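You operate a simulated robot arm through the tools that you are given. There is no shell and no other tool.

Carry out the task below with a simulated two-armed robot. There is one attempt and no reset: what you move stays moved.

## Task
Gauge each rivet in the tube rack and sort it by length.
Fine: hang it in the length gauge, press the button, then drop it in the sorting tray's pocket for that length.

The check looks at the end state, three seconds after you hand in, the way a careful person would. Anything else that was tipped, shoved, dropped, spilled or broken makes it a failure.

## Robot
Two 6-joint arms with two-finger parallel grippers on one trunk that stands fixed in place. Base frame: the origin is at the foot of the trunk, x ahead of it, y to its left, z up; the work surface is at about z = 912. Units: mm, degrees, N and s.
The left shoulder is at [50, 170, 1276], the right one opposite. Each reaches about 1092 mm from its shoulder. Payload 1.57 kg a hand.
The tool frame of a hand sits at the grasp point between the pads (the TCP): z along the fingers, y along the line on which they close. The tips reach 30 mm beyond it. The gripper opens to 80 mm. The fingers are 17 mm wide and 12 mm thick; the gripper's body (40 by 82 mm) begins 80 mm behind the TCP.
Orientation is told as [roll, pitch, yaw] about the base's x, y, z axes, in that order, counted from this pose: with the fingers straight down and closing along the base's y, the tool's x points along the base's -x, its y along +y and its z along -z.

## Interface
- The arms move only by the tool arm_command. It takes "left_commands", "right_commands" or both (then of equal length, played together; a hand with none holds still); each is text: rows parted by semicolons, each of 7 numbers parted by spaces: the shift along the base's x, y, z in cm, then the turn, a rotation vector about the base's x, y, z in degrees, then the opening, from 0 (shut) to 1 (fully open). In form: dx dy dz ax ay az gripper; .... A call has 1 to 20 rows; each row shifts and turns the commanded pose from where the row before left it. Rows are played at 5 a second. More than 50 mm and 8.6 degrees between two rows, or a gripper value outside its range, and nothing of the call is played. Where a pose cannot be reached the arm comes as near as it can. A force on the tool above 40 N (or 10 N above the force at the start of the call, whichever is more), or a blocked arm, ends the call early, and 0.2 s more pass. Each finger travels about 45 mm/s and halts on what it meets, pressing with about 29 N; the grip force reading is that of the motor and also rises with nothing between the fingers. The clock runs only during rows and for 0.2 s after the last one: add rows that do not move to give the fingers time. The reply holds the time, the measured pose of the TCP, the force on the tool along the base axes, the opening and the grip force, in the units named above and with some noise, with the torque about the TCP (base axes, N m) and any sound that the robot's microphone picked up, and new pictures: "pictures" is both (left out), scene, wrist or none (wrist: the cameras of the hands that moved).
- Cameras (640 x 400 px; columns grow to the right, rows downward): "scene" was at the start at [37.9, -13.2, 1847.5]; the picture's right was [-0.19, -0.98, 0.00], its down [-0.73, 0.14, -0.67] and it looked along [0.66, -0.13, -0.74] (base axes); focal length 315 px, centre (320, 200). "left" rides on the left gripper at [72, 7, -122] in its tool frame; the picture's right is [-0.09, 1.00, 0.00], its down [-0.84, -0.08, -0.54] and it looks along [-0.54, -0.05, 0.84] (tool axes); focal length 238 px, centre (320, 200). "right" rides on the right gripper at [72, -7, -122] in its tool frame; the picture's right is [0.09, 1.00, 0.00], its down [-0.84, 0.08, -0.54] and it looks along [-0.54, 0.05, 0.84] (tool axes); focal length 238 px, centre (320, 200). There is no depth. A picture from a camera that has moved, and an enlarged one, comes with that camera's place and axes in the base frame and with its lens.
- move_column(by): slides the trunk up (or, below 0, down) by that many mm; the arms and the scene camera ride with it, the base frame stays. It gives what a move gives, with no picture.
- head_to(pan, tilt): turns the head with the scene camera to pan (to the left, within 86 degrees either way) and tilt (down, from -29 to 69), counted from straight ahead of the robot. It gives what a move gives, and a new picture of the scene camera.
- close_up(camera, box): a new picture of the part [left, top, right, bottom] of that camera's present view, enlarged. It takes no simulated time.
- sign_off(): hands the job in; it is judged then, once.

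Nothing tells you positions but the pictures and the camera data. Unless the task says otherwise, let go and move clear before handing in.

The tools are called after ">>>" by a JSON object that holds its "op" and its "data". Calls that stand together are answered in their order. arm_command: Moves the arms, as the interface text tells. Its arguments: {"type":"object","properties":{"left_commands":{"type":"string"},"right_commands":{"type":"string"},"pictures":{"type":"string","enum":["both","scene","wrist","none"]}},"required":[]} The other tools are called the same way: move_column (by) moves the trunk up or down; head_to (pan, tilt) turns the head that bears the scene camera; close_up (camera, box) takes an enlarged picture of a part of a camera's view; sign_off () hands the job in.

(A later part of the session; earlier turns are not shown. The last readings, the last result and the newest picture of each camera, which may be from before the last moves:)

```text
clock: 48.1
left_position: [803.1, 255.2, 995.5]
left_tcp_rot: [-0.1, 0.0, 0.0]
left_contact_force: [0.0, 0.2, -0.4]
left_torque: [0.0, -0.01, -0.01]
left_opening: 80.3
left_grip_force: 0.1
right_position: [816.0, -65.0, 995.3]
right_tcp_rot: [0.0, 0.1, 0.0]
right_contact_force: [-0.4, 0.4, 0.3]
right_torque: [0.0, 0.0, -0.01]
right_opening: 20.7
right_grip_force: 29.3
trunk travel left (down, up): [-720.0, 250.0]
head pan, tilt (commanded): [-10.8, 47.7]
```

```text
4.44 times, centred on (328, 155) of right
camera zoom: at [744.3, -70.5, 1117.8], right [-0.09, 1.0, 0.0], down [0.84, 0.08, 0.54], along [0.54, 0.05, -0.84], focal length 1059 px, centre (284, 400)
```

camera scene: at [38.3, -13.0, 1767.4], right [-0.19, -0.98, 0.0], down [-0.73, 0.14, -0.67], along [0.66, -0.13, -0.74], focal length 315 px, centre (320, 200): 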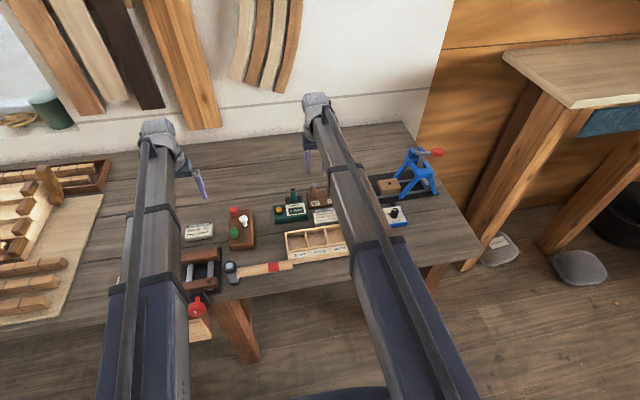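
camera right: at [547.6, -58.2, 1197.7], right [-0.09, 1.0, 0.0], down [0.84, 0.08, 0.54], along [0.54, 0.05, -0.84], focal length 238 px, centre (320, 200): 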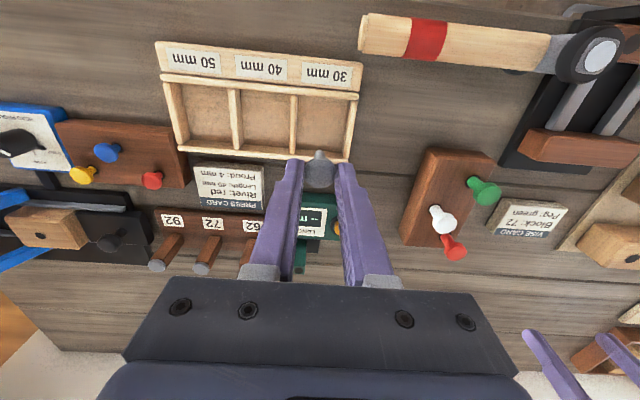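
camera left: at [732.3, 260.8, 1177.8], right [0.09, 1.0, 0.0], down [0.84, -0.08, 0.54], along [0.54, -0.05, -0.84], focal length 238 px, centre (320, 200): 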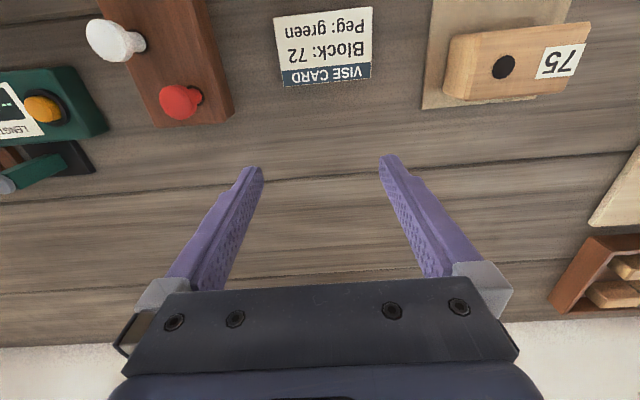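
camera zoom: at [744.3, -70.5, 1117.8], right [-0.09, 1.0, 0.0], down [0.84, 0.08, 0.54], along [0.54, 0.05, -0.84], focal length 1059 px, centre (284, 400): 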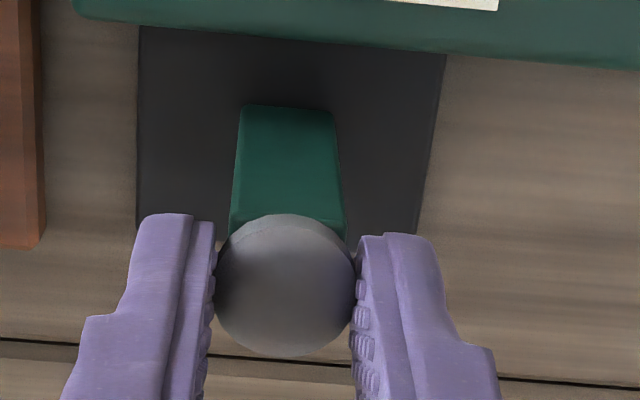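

Seated. Releasing, then raising and moving over the button.

>>> {"op": "arm_command", "data": {"right_commands": "0 0 0 0 0 0 0.35; 0 0 0 0 0 0 0.45; 0 0 0 0 0 0 0.5; 0 0 0 0 0 0 0.5", "pictures": "none"}}

>>> {"op": "move_column", "data": {"by": 60}}

>>> {"op": "close_up", "data": {"camera": "right", "box": [240, 30, 440, 180]}}

```text
clock: 49.1
left_position: [803.9, 254.9, 995.4]
left_tcp_rot: [0.0, 0.0, 0.1]
left_contact_force: [-0.9, -0.4, -0.1]
left_torque: [-0.01, 0.05, 0.04]
left_opening: 80.2
left_grip_force: 0.0
right_position: [816.2, -65.3, 995.6]
right_tcp_rot: [-0.1, -0.1, 0.0]
right_contact_force: [0.2, 0.2, -0.2]
right_torque: [0.01, -0.01, -0.02]
right_opening: 40.2
right_grip_force: 0.1
trunk travel left (down, up): [-720.0, 250.0]
head pan, tilt (commanded): [-10.8, 47.7]
```

```text
clock: 50.1
left_position: [804.3, 254.1, 1055.2]
left_tcp_rot: [0.0, 0.0, 0.0]
left_contact_force: [0.8, 0.8, -0.4]
left_torque: [-0.01, 0.02, 0.0]
left_opening: 79.9
left_grip_force: 0.0
right_position: [816.6, -66.1, 1054.1]
right_tcp_rot: [0.0, 0.0, 0.0]
right_contact_force: [1.1, 0.0, -0.1]
right_torque: [0.01, 0.01, 0.0]
right_opening: 40.5
right_grip_force: 0.0
trunk travel left (down, up): [-780.0, 190.0]
head pan, tilt (commanded): [-10.8, 47.7]
```

```text
2.67 times, centred on (340, 105) of right
camera zoom: at [744.7, -70.4, 1177.6], right [-0.09, 1.0, 0.0], down [0.84, 0.08, 0.54], along [0.54, 0.05, -0.84], focal length 636 px, centre (267, 453)
```

zoom: 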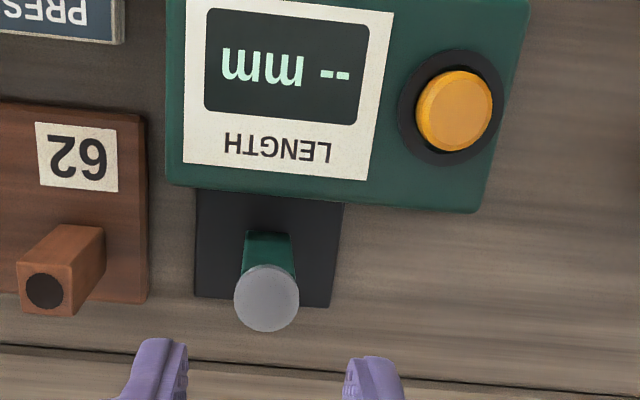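

The display has reset to "--". Moving over the button with closed fingers.

>>> {"op": "arm_command", "data": {"right_commands": "-3.1 2.85 0 0 0 0 0.3; -3.09 2.85 0 0 0 0 0; 0 0 0 0 0 0 0; 0 0 0 0 0 0 0; 0 0 0 0 0 0 0", "pictures": "none"}}

>>> {"op": "close_up", "data": {"camera": "right", "box": [240, 70, 400, 190]}}

```text
clock: 51.3
left_position: [802.8, 254.7, 1056.2]
left_tcp_rot: [0.0, -0.1, 0.0]
left_contact_force: [-0.5, 0.4, 1.0]
left_torque: [0.0, -0.02, -0.03]
left_opening: 80.4
left_grip_force: 0.0
right_position: [753.8, -7.1, 1055.9]
right_tcp_rot: [-0.1, 0.0, 0.0]
right_contact_force: [-0.5, -0.3, -0.7]
right_torque: [0.0, -0.02, -0.02]
right_opening: 0.0
right_grip_force: 21.3
trunk travel left (down, up): [-780.0, 190.0]
head pan, tilt (commanded): [-10.8, 47.7]
```

```text
3.33 times, centred on (320, 130) of right
camera zoom: at [682.6, -12.6, 1177.7], right [-0.09, 1.0, 0.0], down [0.84, 0.08, 0.54], along [0.54, 0.05, -0.84], focal length 794 px, centre (320, 433)
```

zoom: 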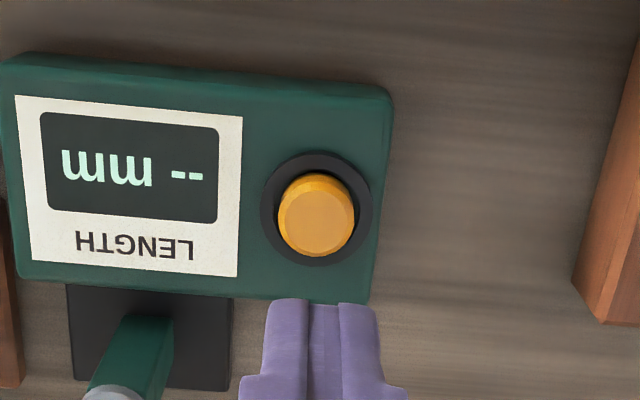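

Good alignment with the button. Pressing down with the trunk in steps.

>>> {"op": "move_column", "data": {"by": -80}}

>>> {"op": "move_column", "data": {"by": -5}}

>>> {"op": "move_column", "data": {"by": -2}}

>>> {"op": "close_up", "data": {"camera": "right", "box": [180, 70, 420, 230]}}

```text
clock: 52.5
left_position: [803.7, 253.5, 977.1]
left_tcp_rot: [0.0, 0.0, 0.0]
left_contact_force: [-0.5, 0.5, 0.5]
left_torque: [0.03, -0.01, -0.01]
left_opening: 80.0
left_grip_force: 0.0
right_position: [754.2, -6.1, 976.1]
right_tcp_rot: [-0.1, -0.1, 0.0]
right_contact_force: [0.4, -0.5, 0.3]
right_torque: [-0.02, 0.02, 0.0]
right_opening: 0.5
right_grip_force: 21.2
trunk travel left (down, up): [-700.0, 270.0]
head pan, tilt (commanded): [-10.8, 47.7]
```

```text
clock: 53.0
left_position: [803.8, 253.6, 970.1]
left_tcp_rot: [0.0, 0.1, 0.1]
left_contact_force: [-0.1, -0.6, 0.2]
left_torque: [0.02, 0.01, -0.02]
left_opening: 80.1
left_grip_force: 0.1
right_position: [755.5, -7.0, 970.7]
right_tcp_rot: [0.0, 0.0, 0.1]
right_contact_force: [0.4, 0.5, 1.3]
right_torque: [0.0, 0.02, 0.02]
right_opening: 0.0
right_grip_force: 21.6
trunk travel left (down, up): [-695.0, 275.0]
head pan, tilt (commanded): [-10.8, 47.7]
heard: click
```

```text
clock: 53.5
left_position: [803.8, 254.9, 968.2]
left_tcp_rot: [0.0, 0.1, -0.1]
left_contact_force: [0.3, 0.1, -0.3]
left_torque: [-0.01, 0.02, -0.02]
left_opening: 79.7
left_grip_force: 0.1
right_position: [755.1, -7.2, 969.0]
right_tcp_rot: [0.0, 0.0, 0.0]
right_contact_force: [0.7, 0.0, 1.2]
right_torque: [-0.01, 0.01, 0.01]
right_opening: 0.3
right_grip_force: 21.5
trunk travel left (down, up): [-693.0, 277.0]
head pan, tilt (commanded): [-10.8, 47.7]
```

```text
2.50 times, centred on (300, 150) of right
camera zoom: at [682.4, -12.7, 1090.8], right [-0.09, 1.0, 0.0], down [0.84, 0.08, 0.54], along [0.54, 0.05, -0.84], focal length 596 px, centre (370, 325)
```

zoom: 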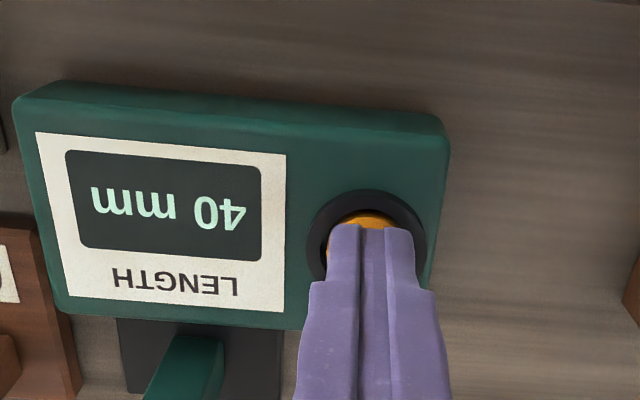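

Rivet "72" reads 40 mm. Raising and going back to regrasp it.

>>> {"op": "move_column", "data": {"by": 87}}

>>> {"op": "arm_command", "data": {"right_commands": "3.1 -2.89 0 0 0 0 0.2; 3.1 -2.89 0 0 0 0 0.5; 0 0 0 0 0 0 0.5; 0 0 0 0 0 0 0.5; 0 0 0 0 0 0 0.5", "pictures": "none"}}

>>> {"op": "close_up", "data": {"camera": "right", "box": [240, 60, 440, 185]}}

```text
clock: 54.7
left_position: [804.6, 254.5, 1055.6]
left_tcp_rot: [-0.2, 0.0, 0.0]
left_contact_force: [-0.4, -0.2, 0.2]
left_torque: [0.01, 0.02, 0.01]
left_opening: 79.9
left_grip_force: 0.0
right_position: [754.3, -6.8, 1055.2]
right_tcp_rot: [0.1, 0.1, 0.0]
right_contact_force: [0.2, 0.2, -0.1]
right_torque: [-0.01, -0.05, 0.0]
right_opening: 0.1
right_grip_force: 21.6
trunk travel left (down, up): [-780.0, 190.0]
head pan, tilt (commanded): [-10.8, 47.7]
```

```text
clock: 55.9
left_position: [803.4, 255.2, 1056.1]
left_tcp_rot: [0.0, 0.0, 0.1]
left_contact_force: [-0.2, -0.2, -0.3]
left_torque: [0.03, -0.02, 0.03]
left_opening: 80.0
left_grip_force: 0.0
right_position: [816.3, -64.1, 1054.2]
right_tcp_rot: [-0.1, 0.0, 0.0]
right_contact_force: [-1.2, 0.4, 0.3]
right_torque: [-0.01, 0.04, 0.02]
right_opening: 40.0
right_grip_force: 0.1
trunk travel left (down, up): [-780.0, 190.0]
head pan, tilt (commanded): [-10.8, 47.7]
```

```text
3.20 times, centred on (340, 122) of right
camera zoom: at [744.2, -69.8, 1177.8], right [-0.09, 1.0, 0.0], down [0.84, 0.08, 0.54], along [0.54, 0.05, -0.84], focal length 763 px, centre (256, 448)
```

zoom: 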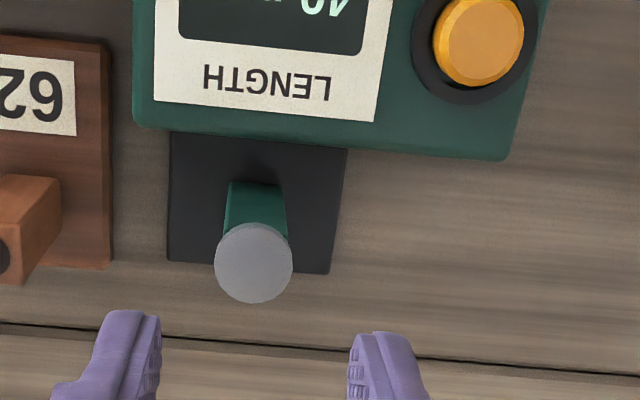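

Small y-correction of -1 mm, then lower, grasp and lift.

>>> {"op": "arm_command", "data": {"right_commands": "0 -0.08 0 0 0 0 0.5; 0 0 0 0 0 0 0.5; 0 0 0 0 0 0 0.5", "pictures": "none"}}

>>> {"op": "move_column", "data": {"by": -60}}

>>> {"op": "close_up", "data": {"camera": "right", "box": [240, 100, 440, 225]}}

```text
clock: 56.7
left_position: [804.0, 254.4, 1054.9]
left_tcp_rot: [0.0, -0.1, 0.0]
left_contact_force: [-0.7, -0.4, 0.9]
left_torque: [0.03, 0.0, 0.04]
left_opening: 80.1
left_grip_force: 0.0
right_position: [815.8, -66.1, 1056.0]
right_tcp_rot: [0.0, 0.0, 0.0]
right_contact_force: [-0.3, 0.1, -0.3]
right_torque: [0.0, 0.01, -0.05]
right_opening: 40.0
right_grip_force: 0.0
trunk travel left (down, up): [-780.0, 190.0]
head pan, tilt (commanded): [-10.8, 47.7]
```

```text
clock: 57.7
left_position: [804.0, 255.4, 995.0]
left_tcp_rot: [0.0, 0.0, 0.0]
left_contact_force: [-0.1, -0.3, -0.4]
left_torque: [-0.02, 0.01, -0.01]
left_opening: 80.3
left_grip_force: 0.0
right_position: [816.2, -65.7, 995.9]
right_tcp_rot: [-0.1, 0.0, 0.0]
right_contact_force: [-0.1, 0.1, -0.4]
right_torque: [-0.01, 0.0, -0.01]
right_opening: 40.0
right_grip_force: 0.1
trunk travel left (down, up): [-720.0, 250.0]
head pan, tilt (commanded): [-10.8, 47.7]
```

```text
3.20 times, centred on (340, 162) of right
camera zoom: at [744.1, -70.8, 1117.9], right [-0.09, 1.0, 0.0], down [0.84, 0.08, 0.54], along [0.54, 0.05, -0.84], focal length 763 px, centre (256, 320)
```

zoom: 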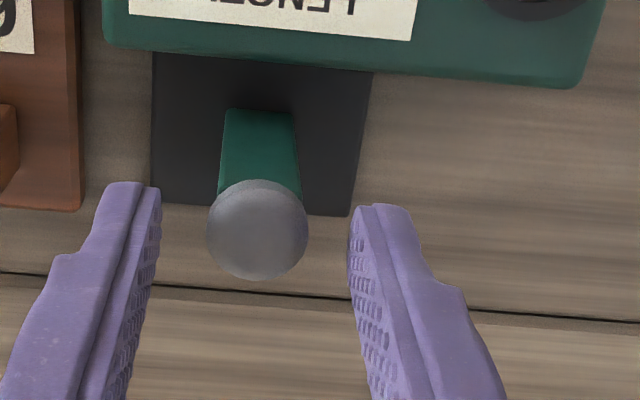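

>>> {"op": "arm_command", "data": {"right_commands": "0 0 0 0 0 0 0.3; 0 0 0 0 0 0 0.2; 0 0 0 0 0 0 0.1; 0 0 0 0 0 0 0; 0 0 0 0 0 0 0", "pictures": "none"}}

>>> {"op": "move_column", "data": {"by": 80}}

>>> {"op": "close_up", "data": {"camera": "right", "box": [240, 60, 440, 205]}}

```text
clock: 58.9
left_position: [805.0, 253.3, 994.5]
left_tcp_rot: [0.0, 0.0, -0.1]
left_contact_force: [-0.7, 1.1, 0.1]
left_torque: [0.0, 0.01, -0.02]
left_opening: 80.0
left_grip_force: 0.1
right_position: [817.0, -64.4, 995.7]
right_tcp_rot: [0.1, 0.0, -0.1]
right_contact_force: [-1.1, 0.4, 0.1]
right_torque: [0.0, -0.01, 0.04]
right_opening: 20.2
right_grip_force: 28.8
trunk travel left (down, up): [-720.0, 250.0]
head pan, tilt (commanded): [-10.8, 47.7]
```

```text
clock: 60.1
left_position: [805.0, 255.7, 1074.9]
left_tcp_rot: [0.0, 0.0, 0.0]
left_contact_force: [0.3, -1.1, 0.0]
left_torque: [0.01, 0.01, 0.0]
left_opening: 80.1
left_grip_force: 0.0
right_position: [817.3, -65.2, 1075.7]
right_tcp_rot: [0.0, -0.1, 0.0]
right_contact_force: [0.0, -0.9, -0.5]
right_torque: [0.02, -0.03, 0.01]
right_opening: 20.4
right_grip_force: 29.1
trunk travel left (down, up): [-800.0, 170.0]
head pan, tilt (commanded): [-10.8, 47.7]
```

```text
2.76 times, centred on (340, 132) of right
camera zoom: at [744.4, -70.8, 1197.5], right [-0.09, 1.0, 0.0], down [0.84, 0.08, 0.54], along [0.54, 0.05, -0.84], focal length 658 px, centre (265, 386)
```

zoom: 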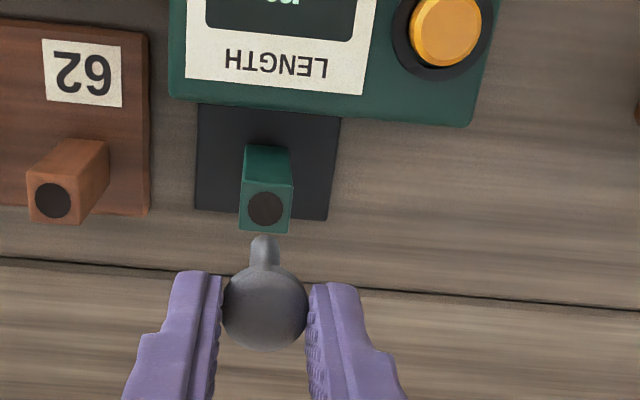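

Rivet held. Moving to the 40 mm pocket (about x=620, y=-116).

>>> {"op": "arm_command", "data": {"right_commands": "-3.94 -1.04 0 0 0 0 0; -3.94 -1.04 0 0 0 0 0; -3.94 -1.05 0 0 0 0 0; -3.94 -1.05 0 0 0 0 0; -3.92 -1.04 0 0 0 0 0; 0 0 0 0 0 0 0; 0 0 0 0 0 0 0", "pictures": "none"}}

>>> {"op": "close_up", "data": {"camera": "right", "box": [180, 50, 440, 210]}}

```text
clock: 61.7
left_position: [803.3, 254.2, 1074.9]
left_tcp_rot: [0.0, 0.1, -0.1]
left_contact_force: [0.6, -0.6, 0.1]
left_torque: [-0.01, 0.0, -0.02]
left_opening: 79.9
left_grip_force: 0.1
right_position: [620.9, -118.5, 1075.0]
right_tcp_rot: [0.0, 0.0, 0.0]
right_contact_force: [0.3, -0.2, -0.5]
right_torque: [-0.04, -0.01, -0.03]
right_opening: 20.4
right_grip_force: 29.1
trunk travel left (down, up): [-800.0, 170.0]
head pan, tilt (commanded): [-10.8, 47.7]
```

```text
2.46 times, centred on (310, 130) of right
camera zoom: at [548.8, -124.2, 1197.9], right [-0.09, 1.0, 0.0], down [0.84, 0.08, 0.54], along [0.54, 0.05, -0.84], focal length 587 px, centre (345, 372)
```

zoom: 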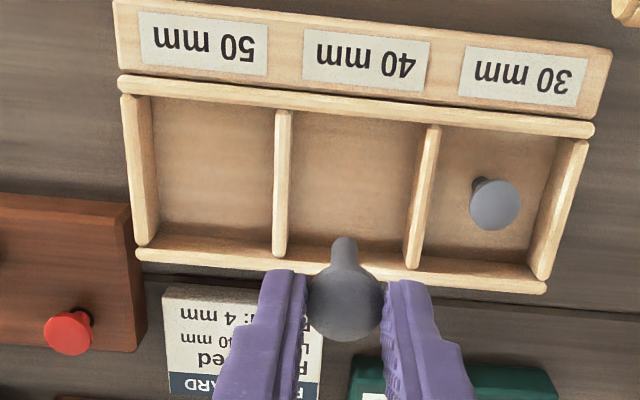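

The rivet's axis lands near the middle of the 40 mm pocket; shifting +2.5 mm in y and lowering.

>>> {"op": "arm_command", "data": {"right_commands": "0 0.25 0 0 0 0 0; 0 0 0 0 0 0 0", "pictures": "none"}}

>>> {"op": "move_column", "data": {"by": -80}}

>>> {"op": "move_column", "data": {"by": -9}}

>>> {"op": "close_up", "data": {"camera": "right", "box": [200, 70, 440, 220]}}

```text
clock: 62.3
left_position: [804.8, 254.0, 1074.9]
left_tcp_rot: [-0.1, 0.0, -0.1]
left_contact_force: [0.3, 0.2, -0.4]
left_torque: [-0.01, 0.01, 0.04]
left_opening: 79.9
left_grip_force: 0.0
right_position: [620.3, -115.2, 1074.1]
right_tcp_rot: [0.0, 0.0, 0.1]
right_contact_force: [0.9, 0.0, 0.1]
right_torque: [0.02, 0.0, 0.02]
right_opening: 20.7
right_grip_force: 29.1
trunk travel left (down, up): [-800.0, 170.0]
head pan, tilt (commanded): [-10.8, 47.7]
```

```text
clock: 63.5
left_position: [804.7, 254.1, 995.2]
left_tcp_rot: [0.0, 0.0, 0.0]
left_contact_force: [-0.5, -0.8, 0.2]
left_torque: [0.03, -0.04, 0.03]
left_opening: 80.1
left_grip_force: 0.1
right_position: [620.2, -116.8, 995.5]
right_tcp_rot: [0.0, 0.1, 0.0]
right_contact_force: [-0.5, 0.2, -0.7]
right_torque: [0.01, 0.01, -0.01]
right_opening: 20.5
right_grip_force: 28.8
trunk travel left (down, up): [-720.0, 250.0]
head pan, tilt (commanded): [-10.8, 47.7]
```

```text
clock: 64.0
left_position: [803.8, 254.4, 986.4]
left_tcp_rot: [-0.1, 0.1, 0.0]
left_contact_force: [-0.2, -0.8, 0.0]
left_torque: [-0.04, 0.02, 0.02]
left_opening: 79.9
left_grip_force: 0.0
right_position: [619.8, -115.0, 986.3]
right_tcp_rot: [0.0, -0.1, 0.0]
right_contact_force: [0.3, 0.2, -0.6]
right_torque: [-0.02, -0.02, -0.04]
right_opening: 20.5
right_grip_force: 28.8
trunk travel left (down, up): [-711.0, 259.0]
head pan, tilt (commanded): [-10.8, 47.7]
```

```text
2.67 times, centred on (320, 145) of right
camera zoom: at [548.3, -121.3, 1108.8], right [-0.09, 1.0, 0.0], down [0.84, 0.08, 0.54], along [0.54, 0.05, -0.84], focal length 636 px, centre (320, 347)
```

zoom: 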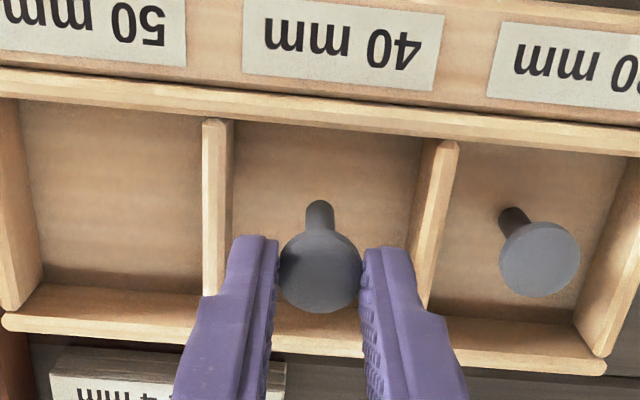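

Close to the floor. Small steps until it touches lightly.

>>> {"op": "move_column", "data": {"by": -3}}

>>> {"op": "move_column", "data": {"by": -1.5}}

>>> {"op": "close_up", "data": {"camera": "right", "box": [200, 70, 440, 220]}}

```text
clock: 64.6
left_position: [803.8, 254.4, 984.7]
left_tcp_rot: [0.1, 0.0, 0.0]
left_contact_force: [-0.2, 0.6, -0.4]
left_torque: [0.04, 0.01, 0.0]
left_opening: 80.2
left_grip_force: 0.0
right_position: [621.5, -115.5, 982.2]
right_tcp_rot: [0.0, 0.0, 0.0]
right_contact_force: [0.2, 1.1, -0.1]
right_torque: [0.01, 0.01, -0.02]
right_opening: 20.4
right_grip_force: 29.1
trunk travel left (down, up): [-708.0, 262.0]
head pan, tilt (commanded): [-10.8, 47.7]
```

```text
clock: 65.1
left_position: [804.7, 254.4, 981.7]
left_tcp_rot: [0.0, 0.1, 0.0]
left_contact_force: [-0.7, 0.2, 0.3]
left_torque: [-0.02, 0.0, 0.0]
left_opening: 80.1
left_grip_force: 0.1
right_position: [620.5, -115.3, 982.6]
right_tcp_rot: [0.0, 0.0, 0.0]
right_contact_force: [0.2, 0.3, 0.0]
right_torque: [-0.01, 0.02, 0.01]
right_opening: 20.9
right_grip_force: 29.4
trunk travel left (down, up): [-707.0, 263.0]
head pan, tilt (commanded): [-10.8, 47.7]
```

```text
2.67 times, centred on (320, 145) of right
camera zoom: at [548.4, -121.3, 1104.2], right [-0.09, 1.0, 0.0], down [0.84, 0.08, 0.54], along [0.54, 0.05, -0.84], focal length 636 px, centre (320, 347)
```

zoom: 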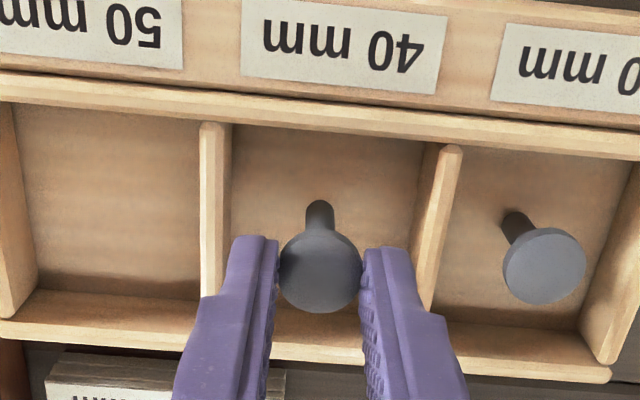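

>>> {"op": "move_column", "data": {"by": -1.5}}

>>> {"op": "move_column", "data": {"by": -1}}

```text
clock: 65.6
left_position: [802.7, 254.6, 980.0]
left_tcp_rot: [0.0, 0.0, 0.0]
left_contact_force: [-0.2, 0.4, 0.0]
left_torque: [0.01, 0.03, 0.0]
left_opening: 80.3
left_grip_force: 0.0
right_position: [620.5, -116.0, 980.7]
right_tcp_rot: [0.0, -0.1, 0.0]
right_contact_force: [0.3, 0.3, -0.5]
right_torque: [0.05, 0.01, -0.02]
right_opening: 20.8
right_grip_force: 28.8
trunk travel left (down, up): [-705.0, 265.0]
head pan, tilt (commanded): [-10.8, 47.7]
```

```text
clock: 66.1
left_position: [803.7, 255.3, 979.4]
left_tcp_rot: [0.0, 0.0, 0.0]
left_contact_force: [-0.1, -0.3, -0.1]
left_torque: [-0.02, -0.01, -0.04]
left_opening: 80.2
left_grip_force: 0.1
right_position: [621.2, -116.5, 979.9]
right_tcp_rot: [0.1, 0.0, 0.0]
right_contact_force: [0.1, -0.5, 0.1]
right_torque: [-0.01, 0.03, 0.02]
right_opening: 21.0
right_grip_force: 29.1
trunk travel left (down, up): [-704.0, 266.0]
head pan, tilt (commanded): [-10.8, 47.7]
```

>>> {"op": "move_column", "data": {"by": -1}}

>>> {"op": "move_column", "data": {"by": -1}}

>>> {"op": "close_up", "data": {"camera": "right", "box": [200, 70, 440, 220]}}

```text
clock: 66.6
left_position: [802.9, 255.0, 977.5]
left_tcp_rot: [0.1, -0.1, 0.1]
left_contact_force: [0.3, 0.0, 0.0]
left_torque: [0.01, -0.01, 0.02]
left_opening: 79.7
left_grip_force: 0.0
right_position: [620.8, -116.2, 977.9]
right_tcp_rot: [0.0, 0.1, -0.1]
right_contact_force: [0.2, -0.6, 0.0]
right_torque: [0.02, 0.0, -0.03]
right_opening: 20.3
right_grip_force: 28.6
trunk travel left (down, up): [-703.0, 267.0]
head pan, tilt (commanded): [-10.8, 47.7]
```

```text
clock: 67.1
left_position: [804.2, 254.5, 977.3]
left_tcp_rot: [0.1, 0.1, 0.1]
left_contact_force: [-0.2, 0.6, -0.4]
left_torque: [-0.01, 0.02, 0.01]
left_opening: 80.1
left_grip_force: 0.1
right_position: [620.9, -115.3, 977.4]
right_tcp_rot: [0.0, 0.0, 0.0]
right_contact_force: [1.0, 0.1, 1.2]
right_torque: [-0.02, 0.03, 0.0]
right_opening: 20.6
right_grip_force: 29.4
trunk travel left (down, up): [-702.0, 268.0]
head pan, tilt (commanded): [-10.8, 47.7]
```

```text
2.67 times, centred on (320, 145) of right
camera zoom: at [548.4, -121.3, 1099.7], right [-0.09, 1.0, 0.0], down [0.84, 0.08, 0.54], along [0.54, 0.05, -0.84], focal length 636 px, centre (320, 347)
```

zoom: 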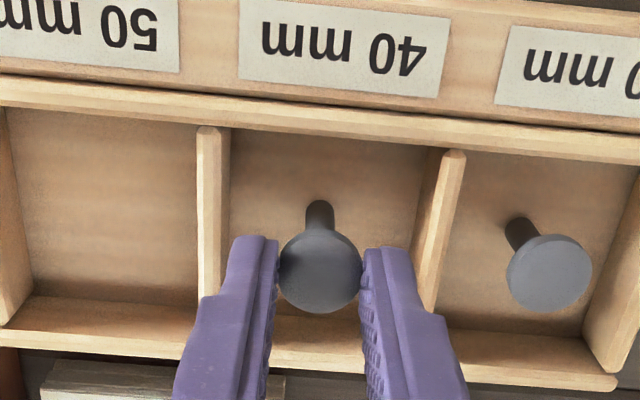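

>>> {"op": "move_column", "data": {"by": -1}}

```text
clock: 67.6
left_position: [803.5, 254.6, 976.6]
left_tcp_rot: [-0.1, 0.1, 0.0]
left_contact_force: [0.6, -0.5, -0.2]
left_torque: [0.0, 0.0, -0.03]
left_opening: 80.1
left_grip_force: 0.0
right_position: [620.4, -116.4, 975.6]
right_tcp_rot: [0.0, -0.1, 0.0]
right_contact_force: [3.3, -1.0, 17.2]
right_torque: [-0.03, -0.21, 0.0]
right_opening: 20.6
right_grip_force: 28.4
trunk travel left (down, up): [-701.0, 269.0]
head pan, tilt (commanded): [-10.8, 47.7]
```

Contact with the pocket floor felt. Backing off 1 mm and releasing.

>>> {"op": "move_column", "data": {"by": 1}}

>>> {"op": "arm_command", "data": {"right_commands": "0 0 0 0 0 0 0.28; 0 0 0 0 0 0 0.32; 0 0 0 0 0 0 0.36; 0 0 0 0 0 0 0.38; 0 0 0 0 0 0 0.38", "pictures": "none"}}

>>> {"op": "close_up", "data": {"camera": "right", "box": [200, 70, 440, 220]}}

```text
clock: 68.1
left_position: [803.9, 255.0, 977.0]
left_tcp_rot: [0.0, 0.0, 0.0]
left_contact_force: [0.1, -0.6, -0.2]
left_torque: [-0.03, -0.01, 0.01]
left_opening: 80.3
left_grip_force: 0.0
right_position: [620.1, -116.4, 977.6]
right_tcp_rot: [-0.1, 0.0, 0.0]
right_contact_force: [0.9, -0.2, 3.1]
right_torque: [0.0, -0.08, -0.02]
right_opening: 20.9
right_grip_force: 29.2
trunk travel left (down, up): [-702.0, 268.0]
head pan, tilt (commanded): [-10.8, 47.7]
```

```text
clock: 69.3
left_position: [805.4, 253.2, 977.4]
left_tcp_rot: [0.1, 0.1, 0.0]
left_contact_force: [0.1, 0.9, 0.2]
left_torque: [0.02, 0.0, -0.03]
left_opening: 80.0
left_grip_force: 0.1
right_position: [620.4, -116.1, 976.7]
right_tcp_rot: [0.0, 0.0, 0.0]
right_contact_force: [0.7, 0.9, -0.3]
right_torque: [-0.02, 0.0, 0.02]
right_opening: 30.3
right_grip_force: 0.0
trunk travel left (down, up): [-702.0, 268.0]
head pan, tilt (commanded): [-10.8, 47.7]
```

```text
2.67 times, centred on (320, 145) of right
camera zoom: at [548.4, -121.3, 1099.7], right [-0.09, 1.0, 0.0], down [0.84, 0.08, 0.54], along [0.54, 0.05, -0.84], focal length 636 px, centre (320, 347)
```

zoom: 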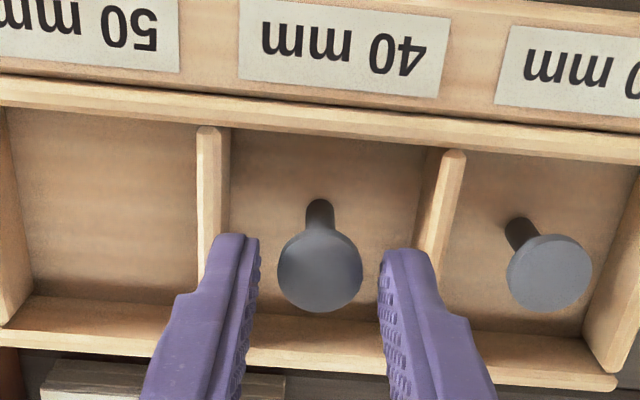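

Both rivets stand in their pockets. Raising and moving above the "92" tube.

>>> {"op": "move_column", "data": {"by": 83}}

>>> {"op": "arm_command", "data": {"right_commands": "3.36 -2.4 0 0 0 0 0.38; 3.36 -2.4 0 0 0 0 0.38; 3.36 -2.41 0 0 0 0 0.44; 3.36 -2.41 0 0 0 0 0.44; 3.35 -2.41 0 0 0 0 0.44; 3.35 -2.41 0 0 0 0 0.44; 0 0 0 0 0 0 0.44; 0 0 0 0 0 0 0.44", "pictures": "both"}}

>>> {"op": "close_up", "data": {"camera": "right", "box": [240, 60, 440, 205]}}

```text
clock: 70.5
left_position: [804.1, 254.7, 1060.6]
left_tcp_rot: [0.0, -0.1, 0.1]
left_contact_force: [-0.3, 0.2, 1.6]
left_torque: [0.02, -0.03, -0.01]
left_opening: 80.0
left_grip_force: 0.0
right_position: [620.5, -115.4, 1061.3]
right_tcp_rot: [0.0, -0.1, 0.0]
right_contact_force: [0.5, 0.4, -0.1]
right_torque: [0.0, 0.0, -0.03]
right_opening: 30.3
right_grip_force: 0.1
trunk travel left (down, up): [-785.0, 185.0]
head pan, tilt (commanded): [-10.8, 47.7]
```

```text
clock: 72.3
left_position: [804.6, 254.5, 1059.7]
left_tcp_rot: [0.0, 0.1, -0.1]
left_contact_force: [0.1, 1.2, 0.0]
left_torque: [0.01, 0.01, 0.01]
left_opening: 80.0
left_grip_force: 0.0
right_position: [821.6, -262.0, 1060.8]
right_tcp_rot: [-0.1, 0.0, 0.0]
right_contact_force: [-0.5, -0.7, -0.8]
right_torque: [0.02, 0.01, -0.01]
right_opening: 35.4
right_grip_force: 0.1
trunk travel left (down, up): [-785.0, 185.0]
head pan, tilt (commanded): [-10.8, 47.7]
camera scene: at [38.3, -13.4, 1741.9], right [-0.19, -0.98, 0.0], down [-0.73, 0.14, -0.67], along [0.66, -0.13, -0.74], focal length 315 px, centre (320, 200)
camera right: at [749.3, -266.3, 1182.5], right [-0.09, 1.0, 0.0], down [0.84, 0.08, 0.54], along [0.54, 0.05, -0.84], focal length 238 px, centre (320, 200)
```

scene: 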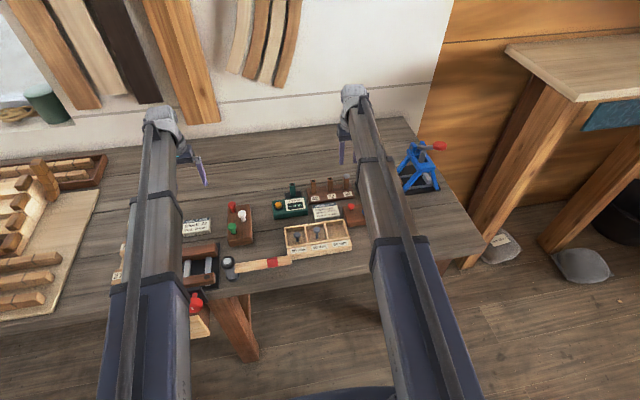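
right: 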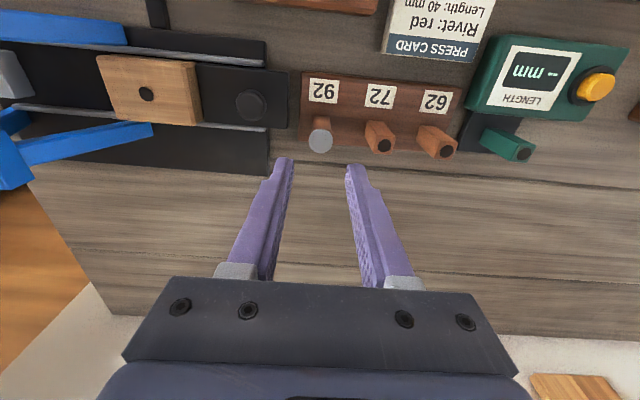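

```text
2.76 times, centred on (340, 132) of right
camera zoom: at [749.3, -266.3, 1182.5], right [-0.09, 1.0, 0.0], down [0.84, 0.08, 0.54], along [0.54, 0.05, -0.84], focal length 658 px, centre (265, 386)
```

zoom: 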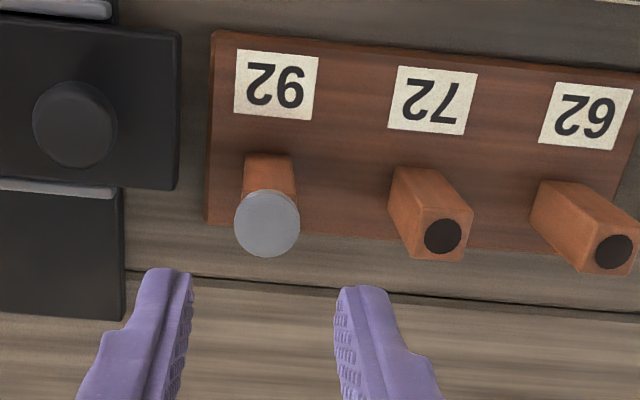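

Aligned over "92". Lowering, with the stop block of the press well to the side.

>>> {"op": "move_column", "data": {"by": -69}}

>>> {"op": "close_up", "data": {"camera": "right", "box": [220, 90, 420, 225]}}

```text
clock: 73.4
left_position: [804.0, 255.1, 992.3]
left_tcp_rot: [0.0, 0.0, 0.0]
left_contact_force: [-1.0, 0.3, 0.5]
left_torque: [-0.01, 0.01, 0.02]
left_opening: 80.1
left_grip_force: 0.1
right_position: [821.3, -261.2, 991.8]
right_tcp_rot: [0.0, 0.0, 0.0]
right_contact_force: [-0.2, 0.4, 0.1]
right_torque: [0.02, 0.01, -0.01]
right_opening: 35.2
right_grip_force: 0.1
trunk travel left (down, up): [-716.0, 254.0]
head pan, tilt (commanded): [-10.8, 47.7]
```

```text
2.96 times, centred on (320, 158) of right
camera zoom: at [748.9, -266.0, 1113.9], right [-0.09, 1.0, 0.0], down [0.84, 0.08, 0.54], along [0.54, 0.05, -0.84], focal length 706 px, centre (320, 326)
```

zoom: 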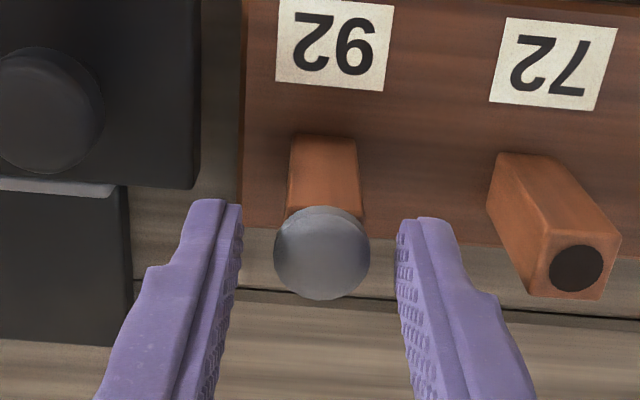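

Aligned. Closing and lifting "92".

>>> {"op": "arm_command", "data": {"right_commands": "0 0 0 0 0 0 0.3; 0 0 0 0 0 0 0.2; 0 0 0 0 0 0 0.1; 0 0 0 0 0 0 0; 0 0 0 0 0 0 0", "pictures": "none"}}

>>> {"op": "move_column", "data": {"by": 94}}

>>> {"op": "close_up", "data": {"camera": "right", "box": [240, 60, 440, 205]}}

```text
clock: 74.6
left_position: [803.6, 253.5, 990.4]
left_tcp_rot: [0.0, 0.0, 0.1]
left_contact_force: [-0.4, 0.3, 0.5]
left_torque: [0.02, 0.0, 0.0]
left_opening: 80.0
left_grip_force: 0.1
right_position: [820.8, -260.5, 991.1]
right_tcp_rot: [0.1, 0.0, 0.0]
right_contact_force: [-0.3, -0.7, -0.7]
right_torque: [0.01, 0.04, 0.0]
right_opening: 20.5
right_grip_force: 28.8
trunk travel left (down, up): [-716.0, 254.0]
head pan, tilt (commanded): [-10.8, 47.7]
```

```text
clock: 75.9
left_position: [803.2, 253.8, 1085.9]
left_tcp_rot: [0.0, 0.0, -0.1]
left_contact_force: [0.1, 0.4, -0.1]
left_torque: [0.0, -0.02, 0.0]
left_opening: 80.0
left_grip_force: 0.0
right_position: [820.6, -261.0, 1085.5]
right_tcp_rot: [0.0, -0.1, 0.1]
right_contact_force: [1.0, 0.3, -0.8]
right_torque: [0.0, -0.01, -0.02]
right_opening: 20.8
right_grip_force: 28.7
trunk travel left (down, up): [-810.0, 160.0]
head pan, tilt (commanded): [-10.8, 47.7]
```

```text
2.76 times, centred on (340, 132) of right
camera zoom: at [749.2, -266.0, 1207.5], right [-0.09, 1.0, 0.0], down [0.84, 0.08, 0.54], along [0.54, 0.05, -0.84], focal length 658 px, centre (265, 386)
```

zoom: 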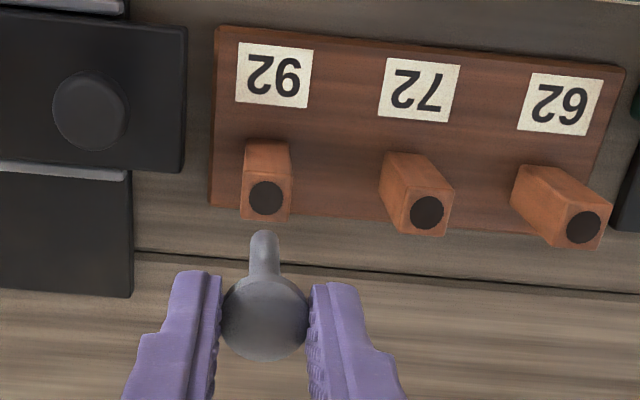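

This one is longer still (likely 50 mm). Moving to above the gauge.

>>> {"op": "arm_command", "data": {"right_commands": "-0.09 3.91 0 0 0 0 0; -0.09 3.91 0 0 0 0 0; -0.1 3.91 0 0 0 0 0; -0.1 3.91 0 0 0 0 0; -0.1 3.91 0 0 0 0 0; 0 0 0 0 0 0 0; 0 0 0 0 0 0 0; 0 0 0 0 0 0 0", "pictures": "none"}}

>>> {"op": "close_up", "data": {"camera": "right", "box": [280, 100, 376, 190]}}

```text
clock: 77.7
left_position: [802.9, 255.3, 1084.8]
left_tcp_rot: [0.0, 0.1, 0.1]
left_contact_force: [0.6, -0.2, 0.6]
left_torque: [0.0, 0.0, 0.01]
left_opening: 80.0
left_grip_force: 0.1
right_position: [815.5, -66.1, 1084.3]
right_tcp_rot: [0.1, 0.1, 0.0]
right_contact_force: [0.6, 0.5, -1.7]
right_torque: [0.0, -0.03, 0.03]
right_opening: 20.8
right_grip_force: 29.0
trunk travel left (down, up): [-810.0, 160.0]
head pan, tilt (commanded): [-10.8, 47.7]
```

```text
4.44 times, centred on (328, 145) of right
camera zoom: at [743.8, -71.4, 1207.7], right [-0.09, 1.0, 0.0], down [0.84, 0.08, 0.54], along [0.54, 0.05, -0.84], focal length 1059 px, centre (284, 444)
```

zoom: 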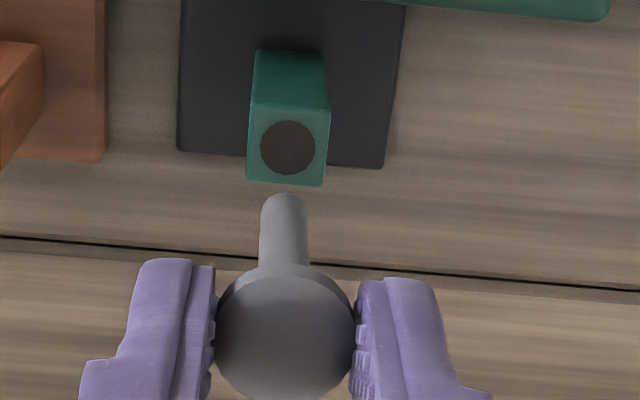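

Correcting about +0.8 mm in x and +1 mm in y, then lowering to just above the post to check.

>>> {"op": "arm_command", "data": {"right_commands": "0.08 0.09 0 0 0 0 0; 0 0 0 0 0 0 0; 0 0 0 0 0 0 0", "pictures": "none"}}

>>> {"op": "move_column", "data": {"by": -36}}

>>> {"op": "close_up", "data": {"camera": "right", "box": [280, 100, 376, 190]}}

```text
clock: 78.5
left_position: [805.1, 254.3, 1084.4]
left_tcp_rot: [-0.1, -0.1, 0.0]
left_contact_force: [0.1, 0.5, -0.1]
left_torque: [-0.01, -0.01, -0.03]
left_opening: 79.9
left_grip_force: 0.0
right_position: [816.5, -64.7, 1083.6]
right_tcp_rot: [0.0, 0.0, 0.0]
right_contact_force: [0.1, 0.0, -0.5]
right_torque: [-0.02, 0.03, 0.0]
right_opening: 20.8
right_grip_force: 29.2
trunk travel left (down, up): [-810.0, 160.0]
head pan, tilt (commanded): [-10.8, 47.7]
```

```text
clock: 79.3
left_position: [804.3, 254.8, 1049.3]
left_tcp_rot: [0.0, 0.0, 0.0]
left_contact_force: [-0.5, 0.5, -0.4]
left_torque: [0.02, 0.02, -0.01]
left_opening: 79.8
left_grip_force: 0.0
right_position: [817.7, -65.5, 1049.7]
right_tcp_rot: [0.1, 0.0, 0.1]
right_contact_force: [-0.4, 0.2, -0.3]
right_torque: [0.03, 0.01, 0.0]
right_opening: 20.8
right_grip_force: 29.1
trunk travel left (down, up): [-774.0, 196.0]
head pan, tilt (commanded): [-10.8, 47.7]
```

```text
4.44 times, centred on (328, 145) of right
camera zoom: at [744.6, -70.1, 1171.8], right [-0.09, 1.0, 0.0], down [0.84, 0.08, 0.54], along [0.54, 0.05, -0.84], focal length 1059 px, centre (284, 444)
```

zoom: 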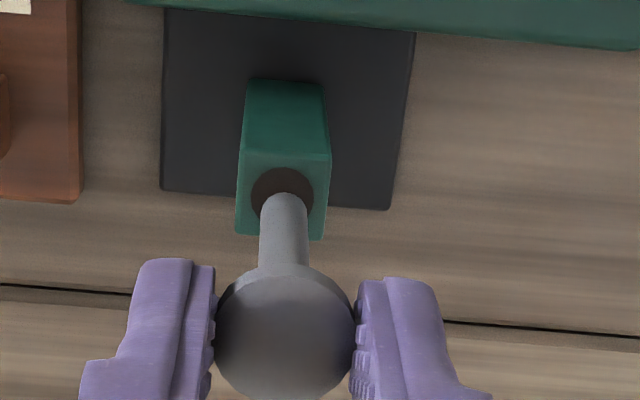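

Well aligned (0.4 mm). Lowering into the hole.

>>> {"op": "move_column", "data": {"by": -16}}

>>> {"op": "close_up", "data": {"camera": "right", "box": [280, 110, 376, 200]}}

```text
clock: 79.9
left_position: [804.1, 253.8, 1032.7]
left_tcp_rot: [-0.1, 0.0, 0.0]
left_contact_force: [0.8, 0.4, 0.0]
left_torque: [0.03, -0.01, 0.0]
left_opening: 80.0
left_grip_force: 0.1
right_position: [815.6, -64.8, 1033.0]
right_tcp_rot: [0.0, 0.1, 0.0]
right_contact_force: [-0.4, 0.3, 0.7]
right_torque: [-0.05, 0.05, 0.0]
right_opening: 20.5
right_grip_force: 28.8
trunk travel left (down, up): [-758.0, 212.0]
head pan, tilt (commanded): [-10.8, 47.7]
```

```text
4.44 times, centred on (328, 155) of right
camera zoom: at [744.5, -70.2, 1155.8], right [-0.09, 1.0, 0.0], down [0.84, 0.08, 0.54], along [0.54, 0.05, -0.84], focal length 1059 px, centre (284, 400)
```

zoom: 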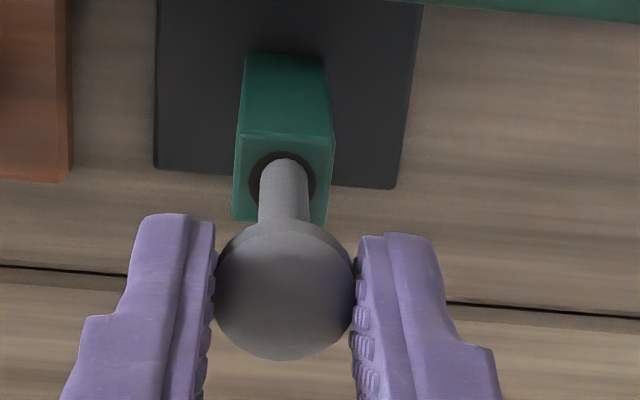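

Entering cleanly. Continuing to the seated height.

>>> {"op": "move_column", "data": {"by": -20}}

>>> {"op": "move_column", "data": {"by": -18}}

>>> {"op": "move_column", "data": {"by": -2}}

>>> {"op": "close_up", "data": {"camera": "right", "box": [280, 110, 376, 200]}}

```text
clock: 80.6
left_position: [803.7, 253.7, 1013.3]
left_tcp_rot: [0.0, 0.0, 0.0]
left_contact_force: [0.2, -0.4, -0.8]
left_torque: [0.01, 0.0, -0.02]
left_opening: 80.0
left_grip_force: 0.0
right_position: [816.6, -63.9, 1012.5]
right_tcp_rot: [0.0, -0.1, 0.0]
right_contact_force: [-0.3, -0.1, -0.2]
right_torque: [-0.04, 0.03, -0.01]
right_opening: 20.6
right_grip_force: 29.4
trunk travel left (down, up): [-738.0, 232.0]
head pan, tilt (commanded): [-10.8, 47.7]
```

```text
clock: 81.2
left_position: [804.7, 254.2, 996.0]
left_tcp_rot: [0.0, 0.0, -0.1]
left_contact_force: [-0.7, 0.3, 0.3]
left_torque: [-0.01, 0.01, 0.03]
left_opening: 80.3
left_grip_force: 0.1
right_position: [817.4, -64.9, 995.2]
right_tcp_rot: [0.0, 0.0, -0.1]
right_contact_force: [-0.3, 0.2, 0.2]
right_torque: [0.0, -0.01, -0.02]
right_opening: 20.6
right_grip_force: 28.9
trunk travel left (down, up): [-720.0, 250.0]
head pan, tilt (commanded): [-10.8, 47.7]
```

```text
clock: 81.8
left_position: [803.5, 253.7, 994.0]
left_tcp_rot: [0.0, 0.0, 0.0]
left_contact_force: [-0.6, -0.9, -0.2]
left_torque: [0.0, 0.02, -0.01]
left_opening: 80.0
left_grip_force: 0.2
right_position: [816.2, -64.7, 992.8]
right_tcp_rot: [0.0, 0.0, 0.0]
right_contact_force: [0.5, -0.6, -0.9]
right_torque: [-0.03, -0.02, -0.01]
right_opening: 20.4
right_grip_force: 29.3
trunk travel left (down, up): [-718.0, 252.0]
head pan, tilt (commanded): [-10.8, 47.7]
```

```text
4.44 times, centred on (328, 155) of right
camera zoom: at [744.7, -70.1, 1115.7], right [-0.09, 1.0, 0.0], down [0.84, 0.08, 0.54], along [0.54, 0.05, -0.84], focal length 1059 px, centre (284, 400)
```

zoom: 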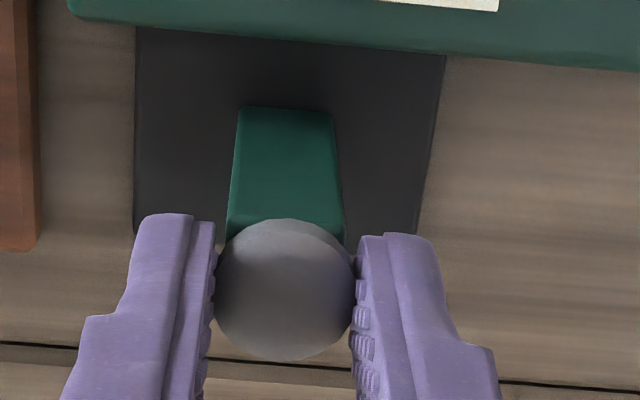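

Releasing here (about a millimetre above seat), then raising and going to the button.

>>> {"op": "arm_command", "data": {"right_commands": "0 0 0 0 0 0 0.35; 0 0 0 0 0 0 0.45; 0 0 0 0 0 0 0.5; 0 0 0 0 0 0 0.5", "pictures": "none"}}

>>> {"op": "close_up", "data": {"camera": "right", "box": [240, 100, 440, 225]}}

>>> {"op": "move_column", "data": {"by": 62}}

>>> {"op": "arm_command", "data": {"right_commands": "-3.1 2.83 0 0 0 0 0.3; -3.1 2.84 0 0 0 0 0; 0 0 0 0 0 0 0; 0 0 0 0 0 0 0; 0 0 0 0 0 0 0", "pictures": "none"}}

>>> {"op": "close_up", "data": {"camera": "right", "box": [220, 70, 400, 210]}}

```text
clock: 82.8
left_position: [803.4, 254.4, 992.9]
left_tcp_rot: [0.0, 0.0, 0.0]
left_contact_force: [0.3, -0.1, 0.1]
left_torque: [-0.02, 0.04, -0.03]
left_opening: 79.8
left_grip_force: 0.1
right_position: [816.3, -64.5, 992.3]
right_tcp_rot: [0.1, 0.0, 0.0]
right_contact_force: [0.1, 0.2, 0.4]
right_torque: [-0.01, -0.02, 0.0]
right_opening: 40.3
right_grip_force: 0.0
trunk travel left (down, up): [-718.0, 252.0]
head pan, tilt (commanded): [-10.8, 47.7]
```

```text
3.20 times, centred on (340, 162) of right
camera zoom: at [744.7, -70.1, 1115.7], right [-0.09, 1.0, 0.0], down [0.84, 0.08, 0.54], along [0.54, 0.05, -0.84], focal length 763 px, centre (256, 320)
```

zoom: 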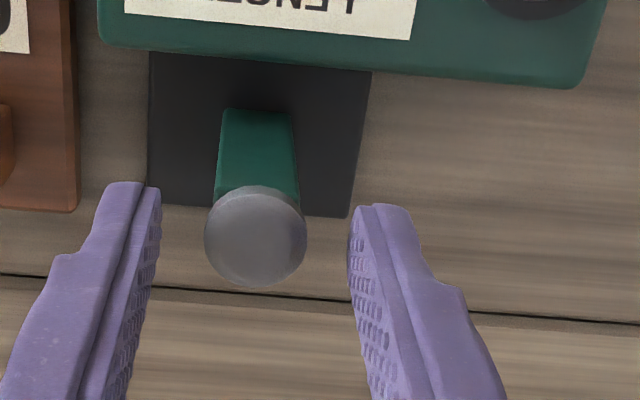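

```text
clock: 83.8
left_position: [805.0, 254.6, 1055.7]
left_tcp_rot: [0.0, 0.0, 0.1]
left_contact_force: [0.3, -0.4, 0.1]
left_torque: [0.03, -0.01, -0.01]
left_opening: 79.8
left_grip_force: 0.1
right_position: [816.7, -64.6, 1055.2]
right_tcp_rot: [0.0, -0.1, 0.0]
right_contact_force: [0.5, -0.7, 0.0]
right_torque: [0.0, -0.01, -0.03]
right_opening: 40.1
right_grip_force: 0.1
trunk travel left (down, up): [-780.0, 190.0]
head pan, tilt (commanded): [-10.8, 47.7]
```

```text
clock: 85.0
left_position: [804.0, 254.7, 1055.7]
left_tcp_rot: [0.1, 0.0, 0.0]
left_contact_force: [0.7, -0.4, -0.3]
left_torque: [-0.01, -0.04, 0.0]
left_opening: 79.9
left_grip_force: 0.2
right_position: [754.6, -8.4, 1055.1]
right_tcp_rot: [0.0, 0.0, 0.0]
right_contact_force: [-0.1, 0.0, 0.0]
right_torque: [-0.03, 0.02, -0.06]
right_opening: 0.0
right_grip_force: 21.3
trunk travel left (down, up): [-780.0, 190.0]
head pan, tilt (commanded): [-10.8, 47.7]
```

```text
2.86 times, centred on (310, 140) of right
camera zoom: at [682.6, -13.6, 1177.7], right [-0.09, 1.0, 0.0], down [0.84, 0.08, 0.54], along [0.54, 0.05, -0.84], focal length 681 px, centre (349, 371)
```

zoom: 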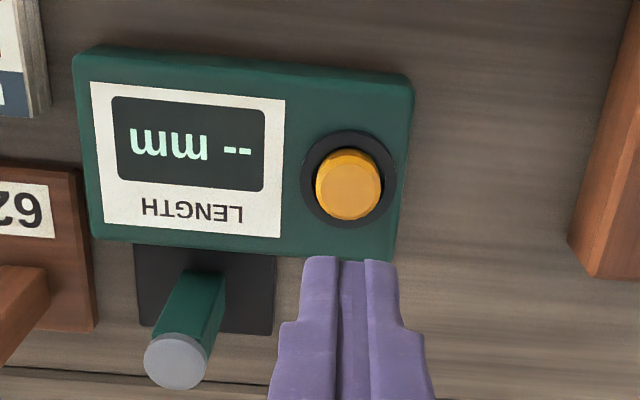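

The rivet hangs in the gauge, fingers are centred over the button. Pressing.

>>> {"op": "move_column", "data": {"by": -80}}

>>> {"op": "move_column", "data": {"by": -5}}

>>> {"op": "move_column", "data": {"by": -2}}

>>> {"op": "close_up", "data": {"camera": "right", "box": [180, 70, 420, 230]}}

```text
clock: 86.2
left_position: [804.2, 253.8, 975.8]
left_tcp_rot: [0.0, 0.0, 0.0]
left_contact_force: [-0.3, 0.5, 0.4]
left_torque: [0.01, 0.0, -0.01]
left_opening: 80.1
left_grip_force: 0.0
right_position: [754.3, -9.2, 975.7]
right_tcp_rot: [0.0, 0.0, -0.1]
right_contact_force: [-0.3, -0.5, 0.1]
right_torque: [0.03, 0.04, -0.03]
right_opening: 0.0
right_grip_force: 21.0
trunk travel left (down, up): [-700.0, 270.0]
head pan, tilt (commanded): [-10.8, 47.7]
```

```text
clock: 86.7
left_position: [804.1, 255.3, 970.6]
left_tcp_rot: [0.0, -0.1, 0.1]
left_contact_force: [-0.3, 0.8, 0.2]
left_torque: [0.0, 0.0, 0.0]
left_opening: 80.1
left_grip_force: 0.0
right_position: [754.0, -8.1, 970.1]
right_tcp_rot: [0.0, 0.0, 0.1]
right_contact_force: [0.6, -1.0, 2.5]
right_torque: [0.01, -0.04, 0.02]
right_opening: 0.2
right_grip_force: 21.1
trunk travel left (down, up): [-695.0, 275.0]
head pan, tilt (commanded): [-10.8, 47.7]
heard: click
```

```text
clock: 87.2
left_position: [803.6, 254.3, 968.5]
left_tcp_rot: [0.1, 0.1, 0.1]
left_contact_force: [0.6, -0.1, -0.6]
left_torque: [0.02, 0.0, -0.04]
left_opening: 80.1
left_grip_force: 0.0
right_position: [755.2, -8.5, 967.5]
right_tcp_rot: [-0.1, 0.0, 0.0]
right_contact_force: [0.5, -0.8, 2.9]
right_torque: [-0.02, -0.02, -0.02]
right_opening: 0.0
right_grip_force: 21.6
trunk travel left (down, up): [-693.0, 277.0]
head pan, tilt (commanded): [-10.8, 47.7]
```

```text
2.50 times, centred on (300, 150) of right
camera zoom: at [682.5, -13.7, 1090.8], right [-0.09, 1.0, 0.0], down [0.84, 0.08, 0.54], along [0.54, 0.05, -0.84], focal length 596 px, centre (370, 325)
```

zoom: 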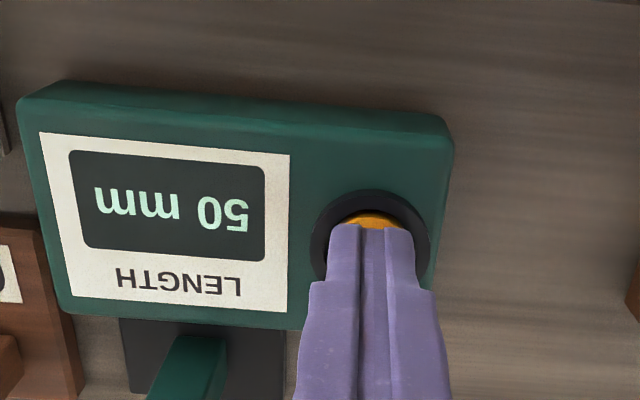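

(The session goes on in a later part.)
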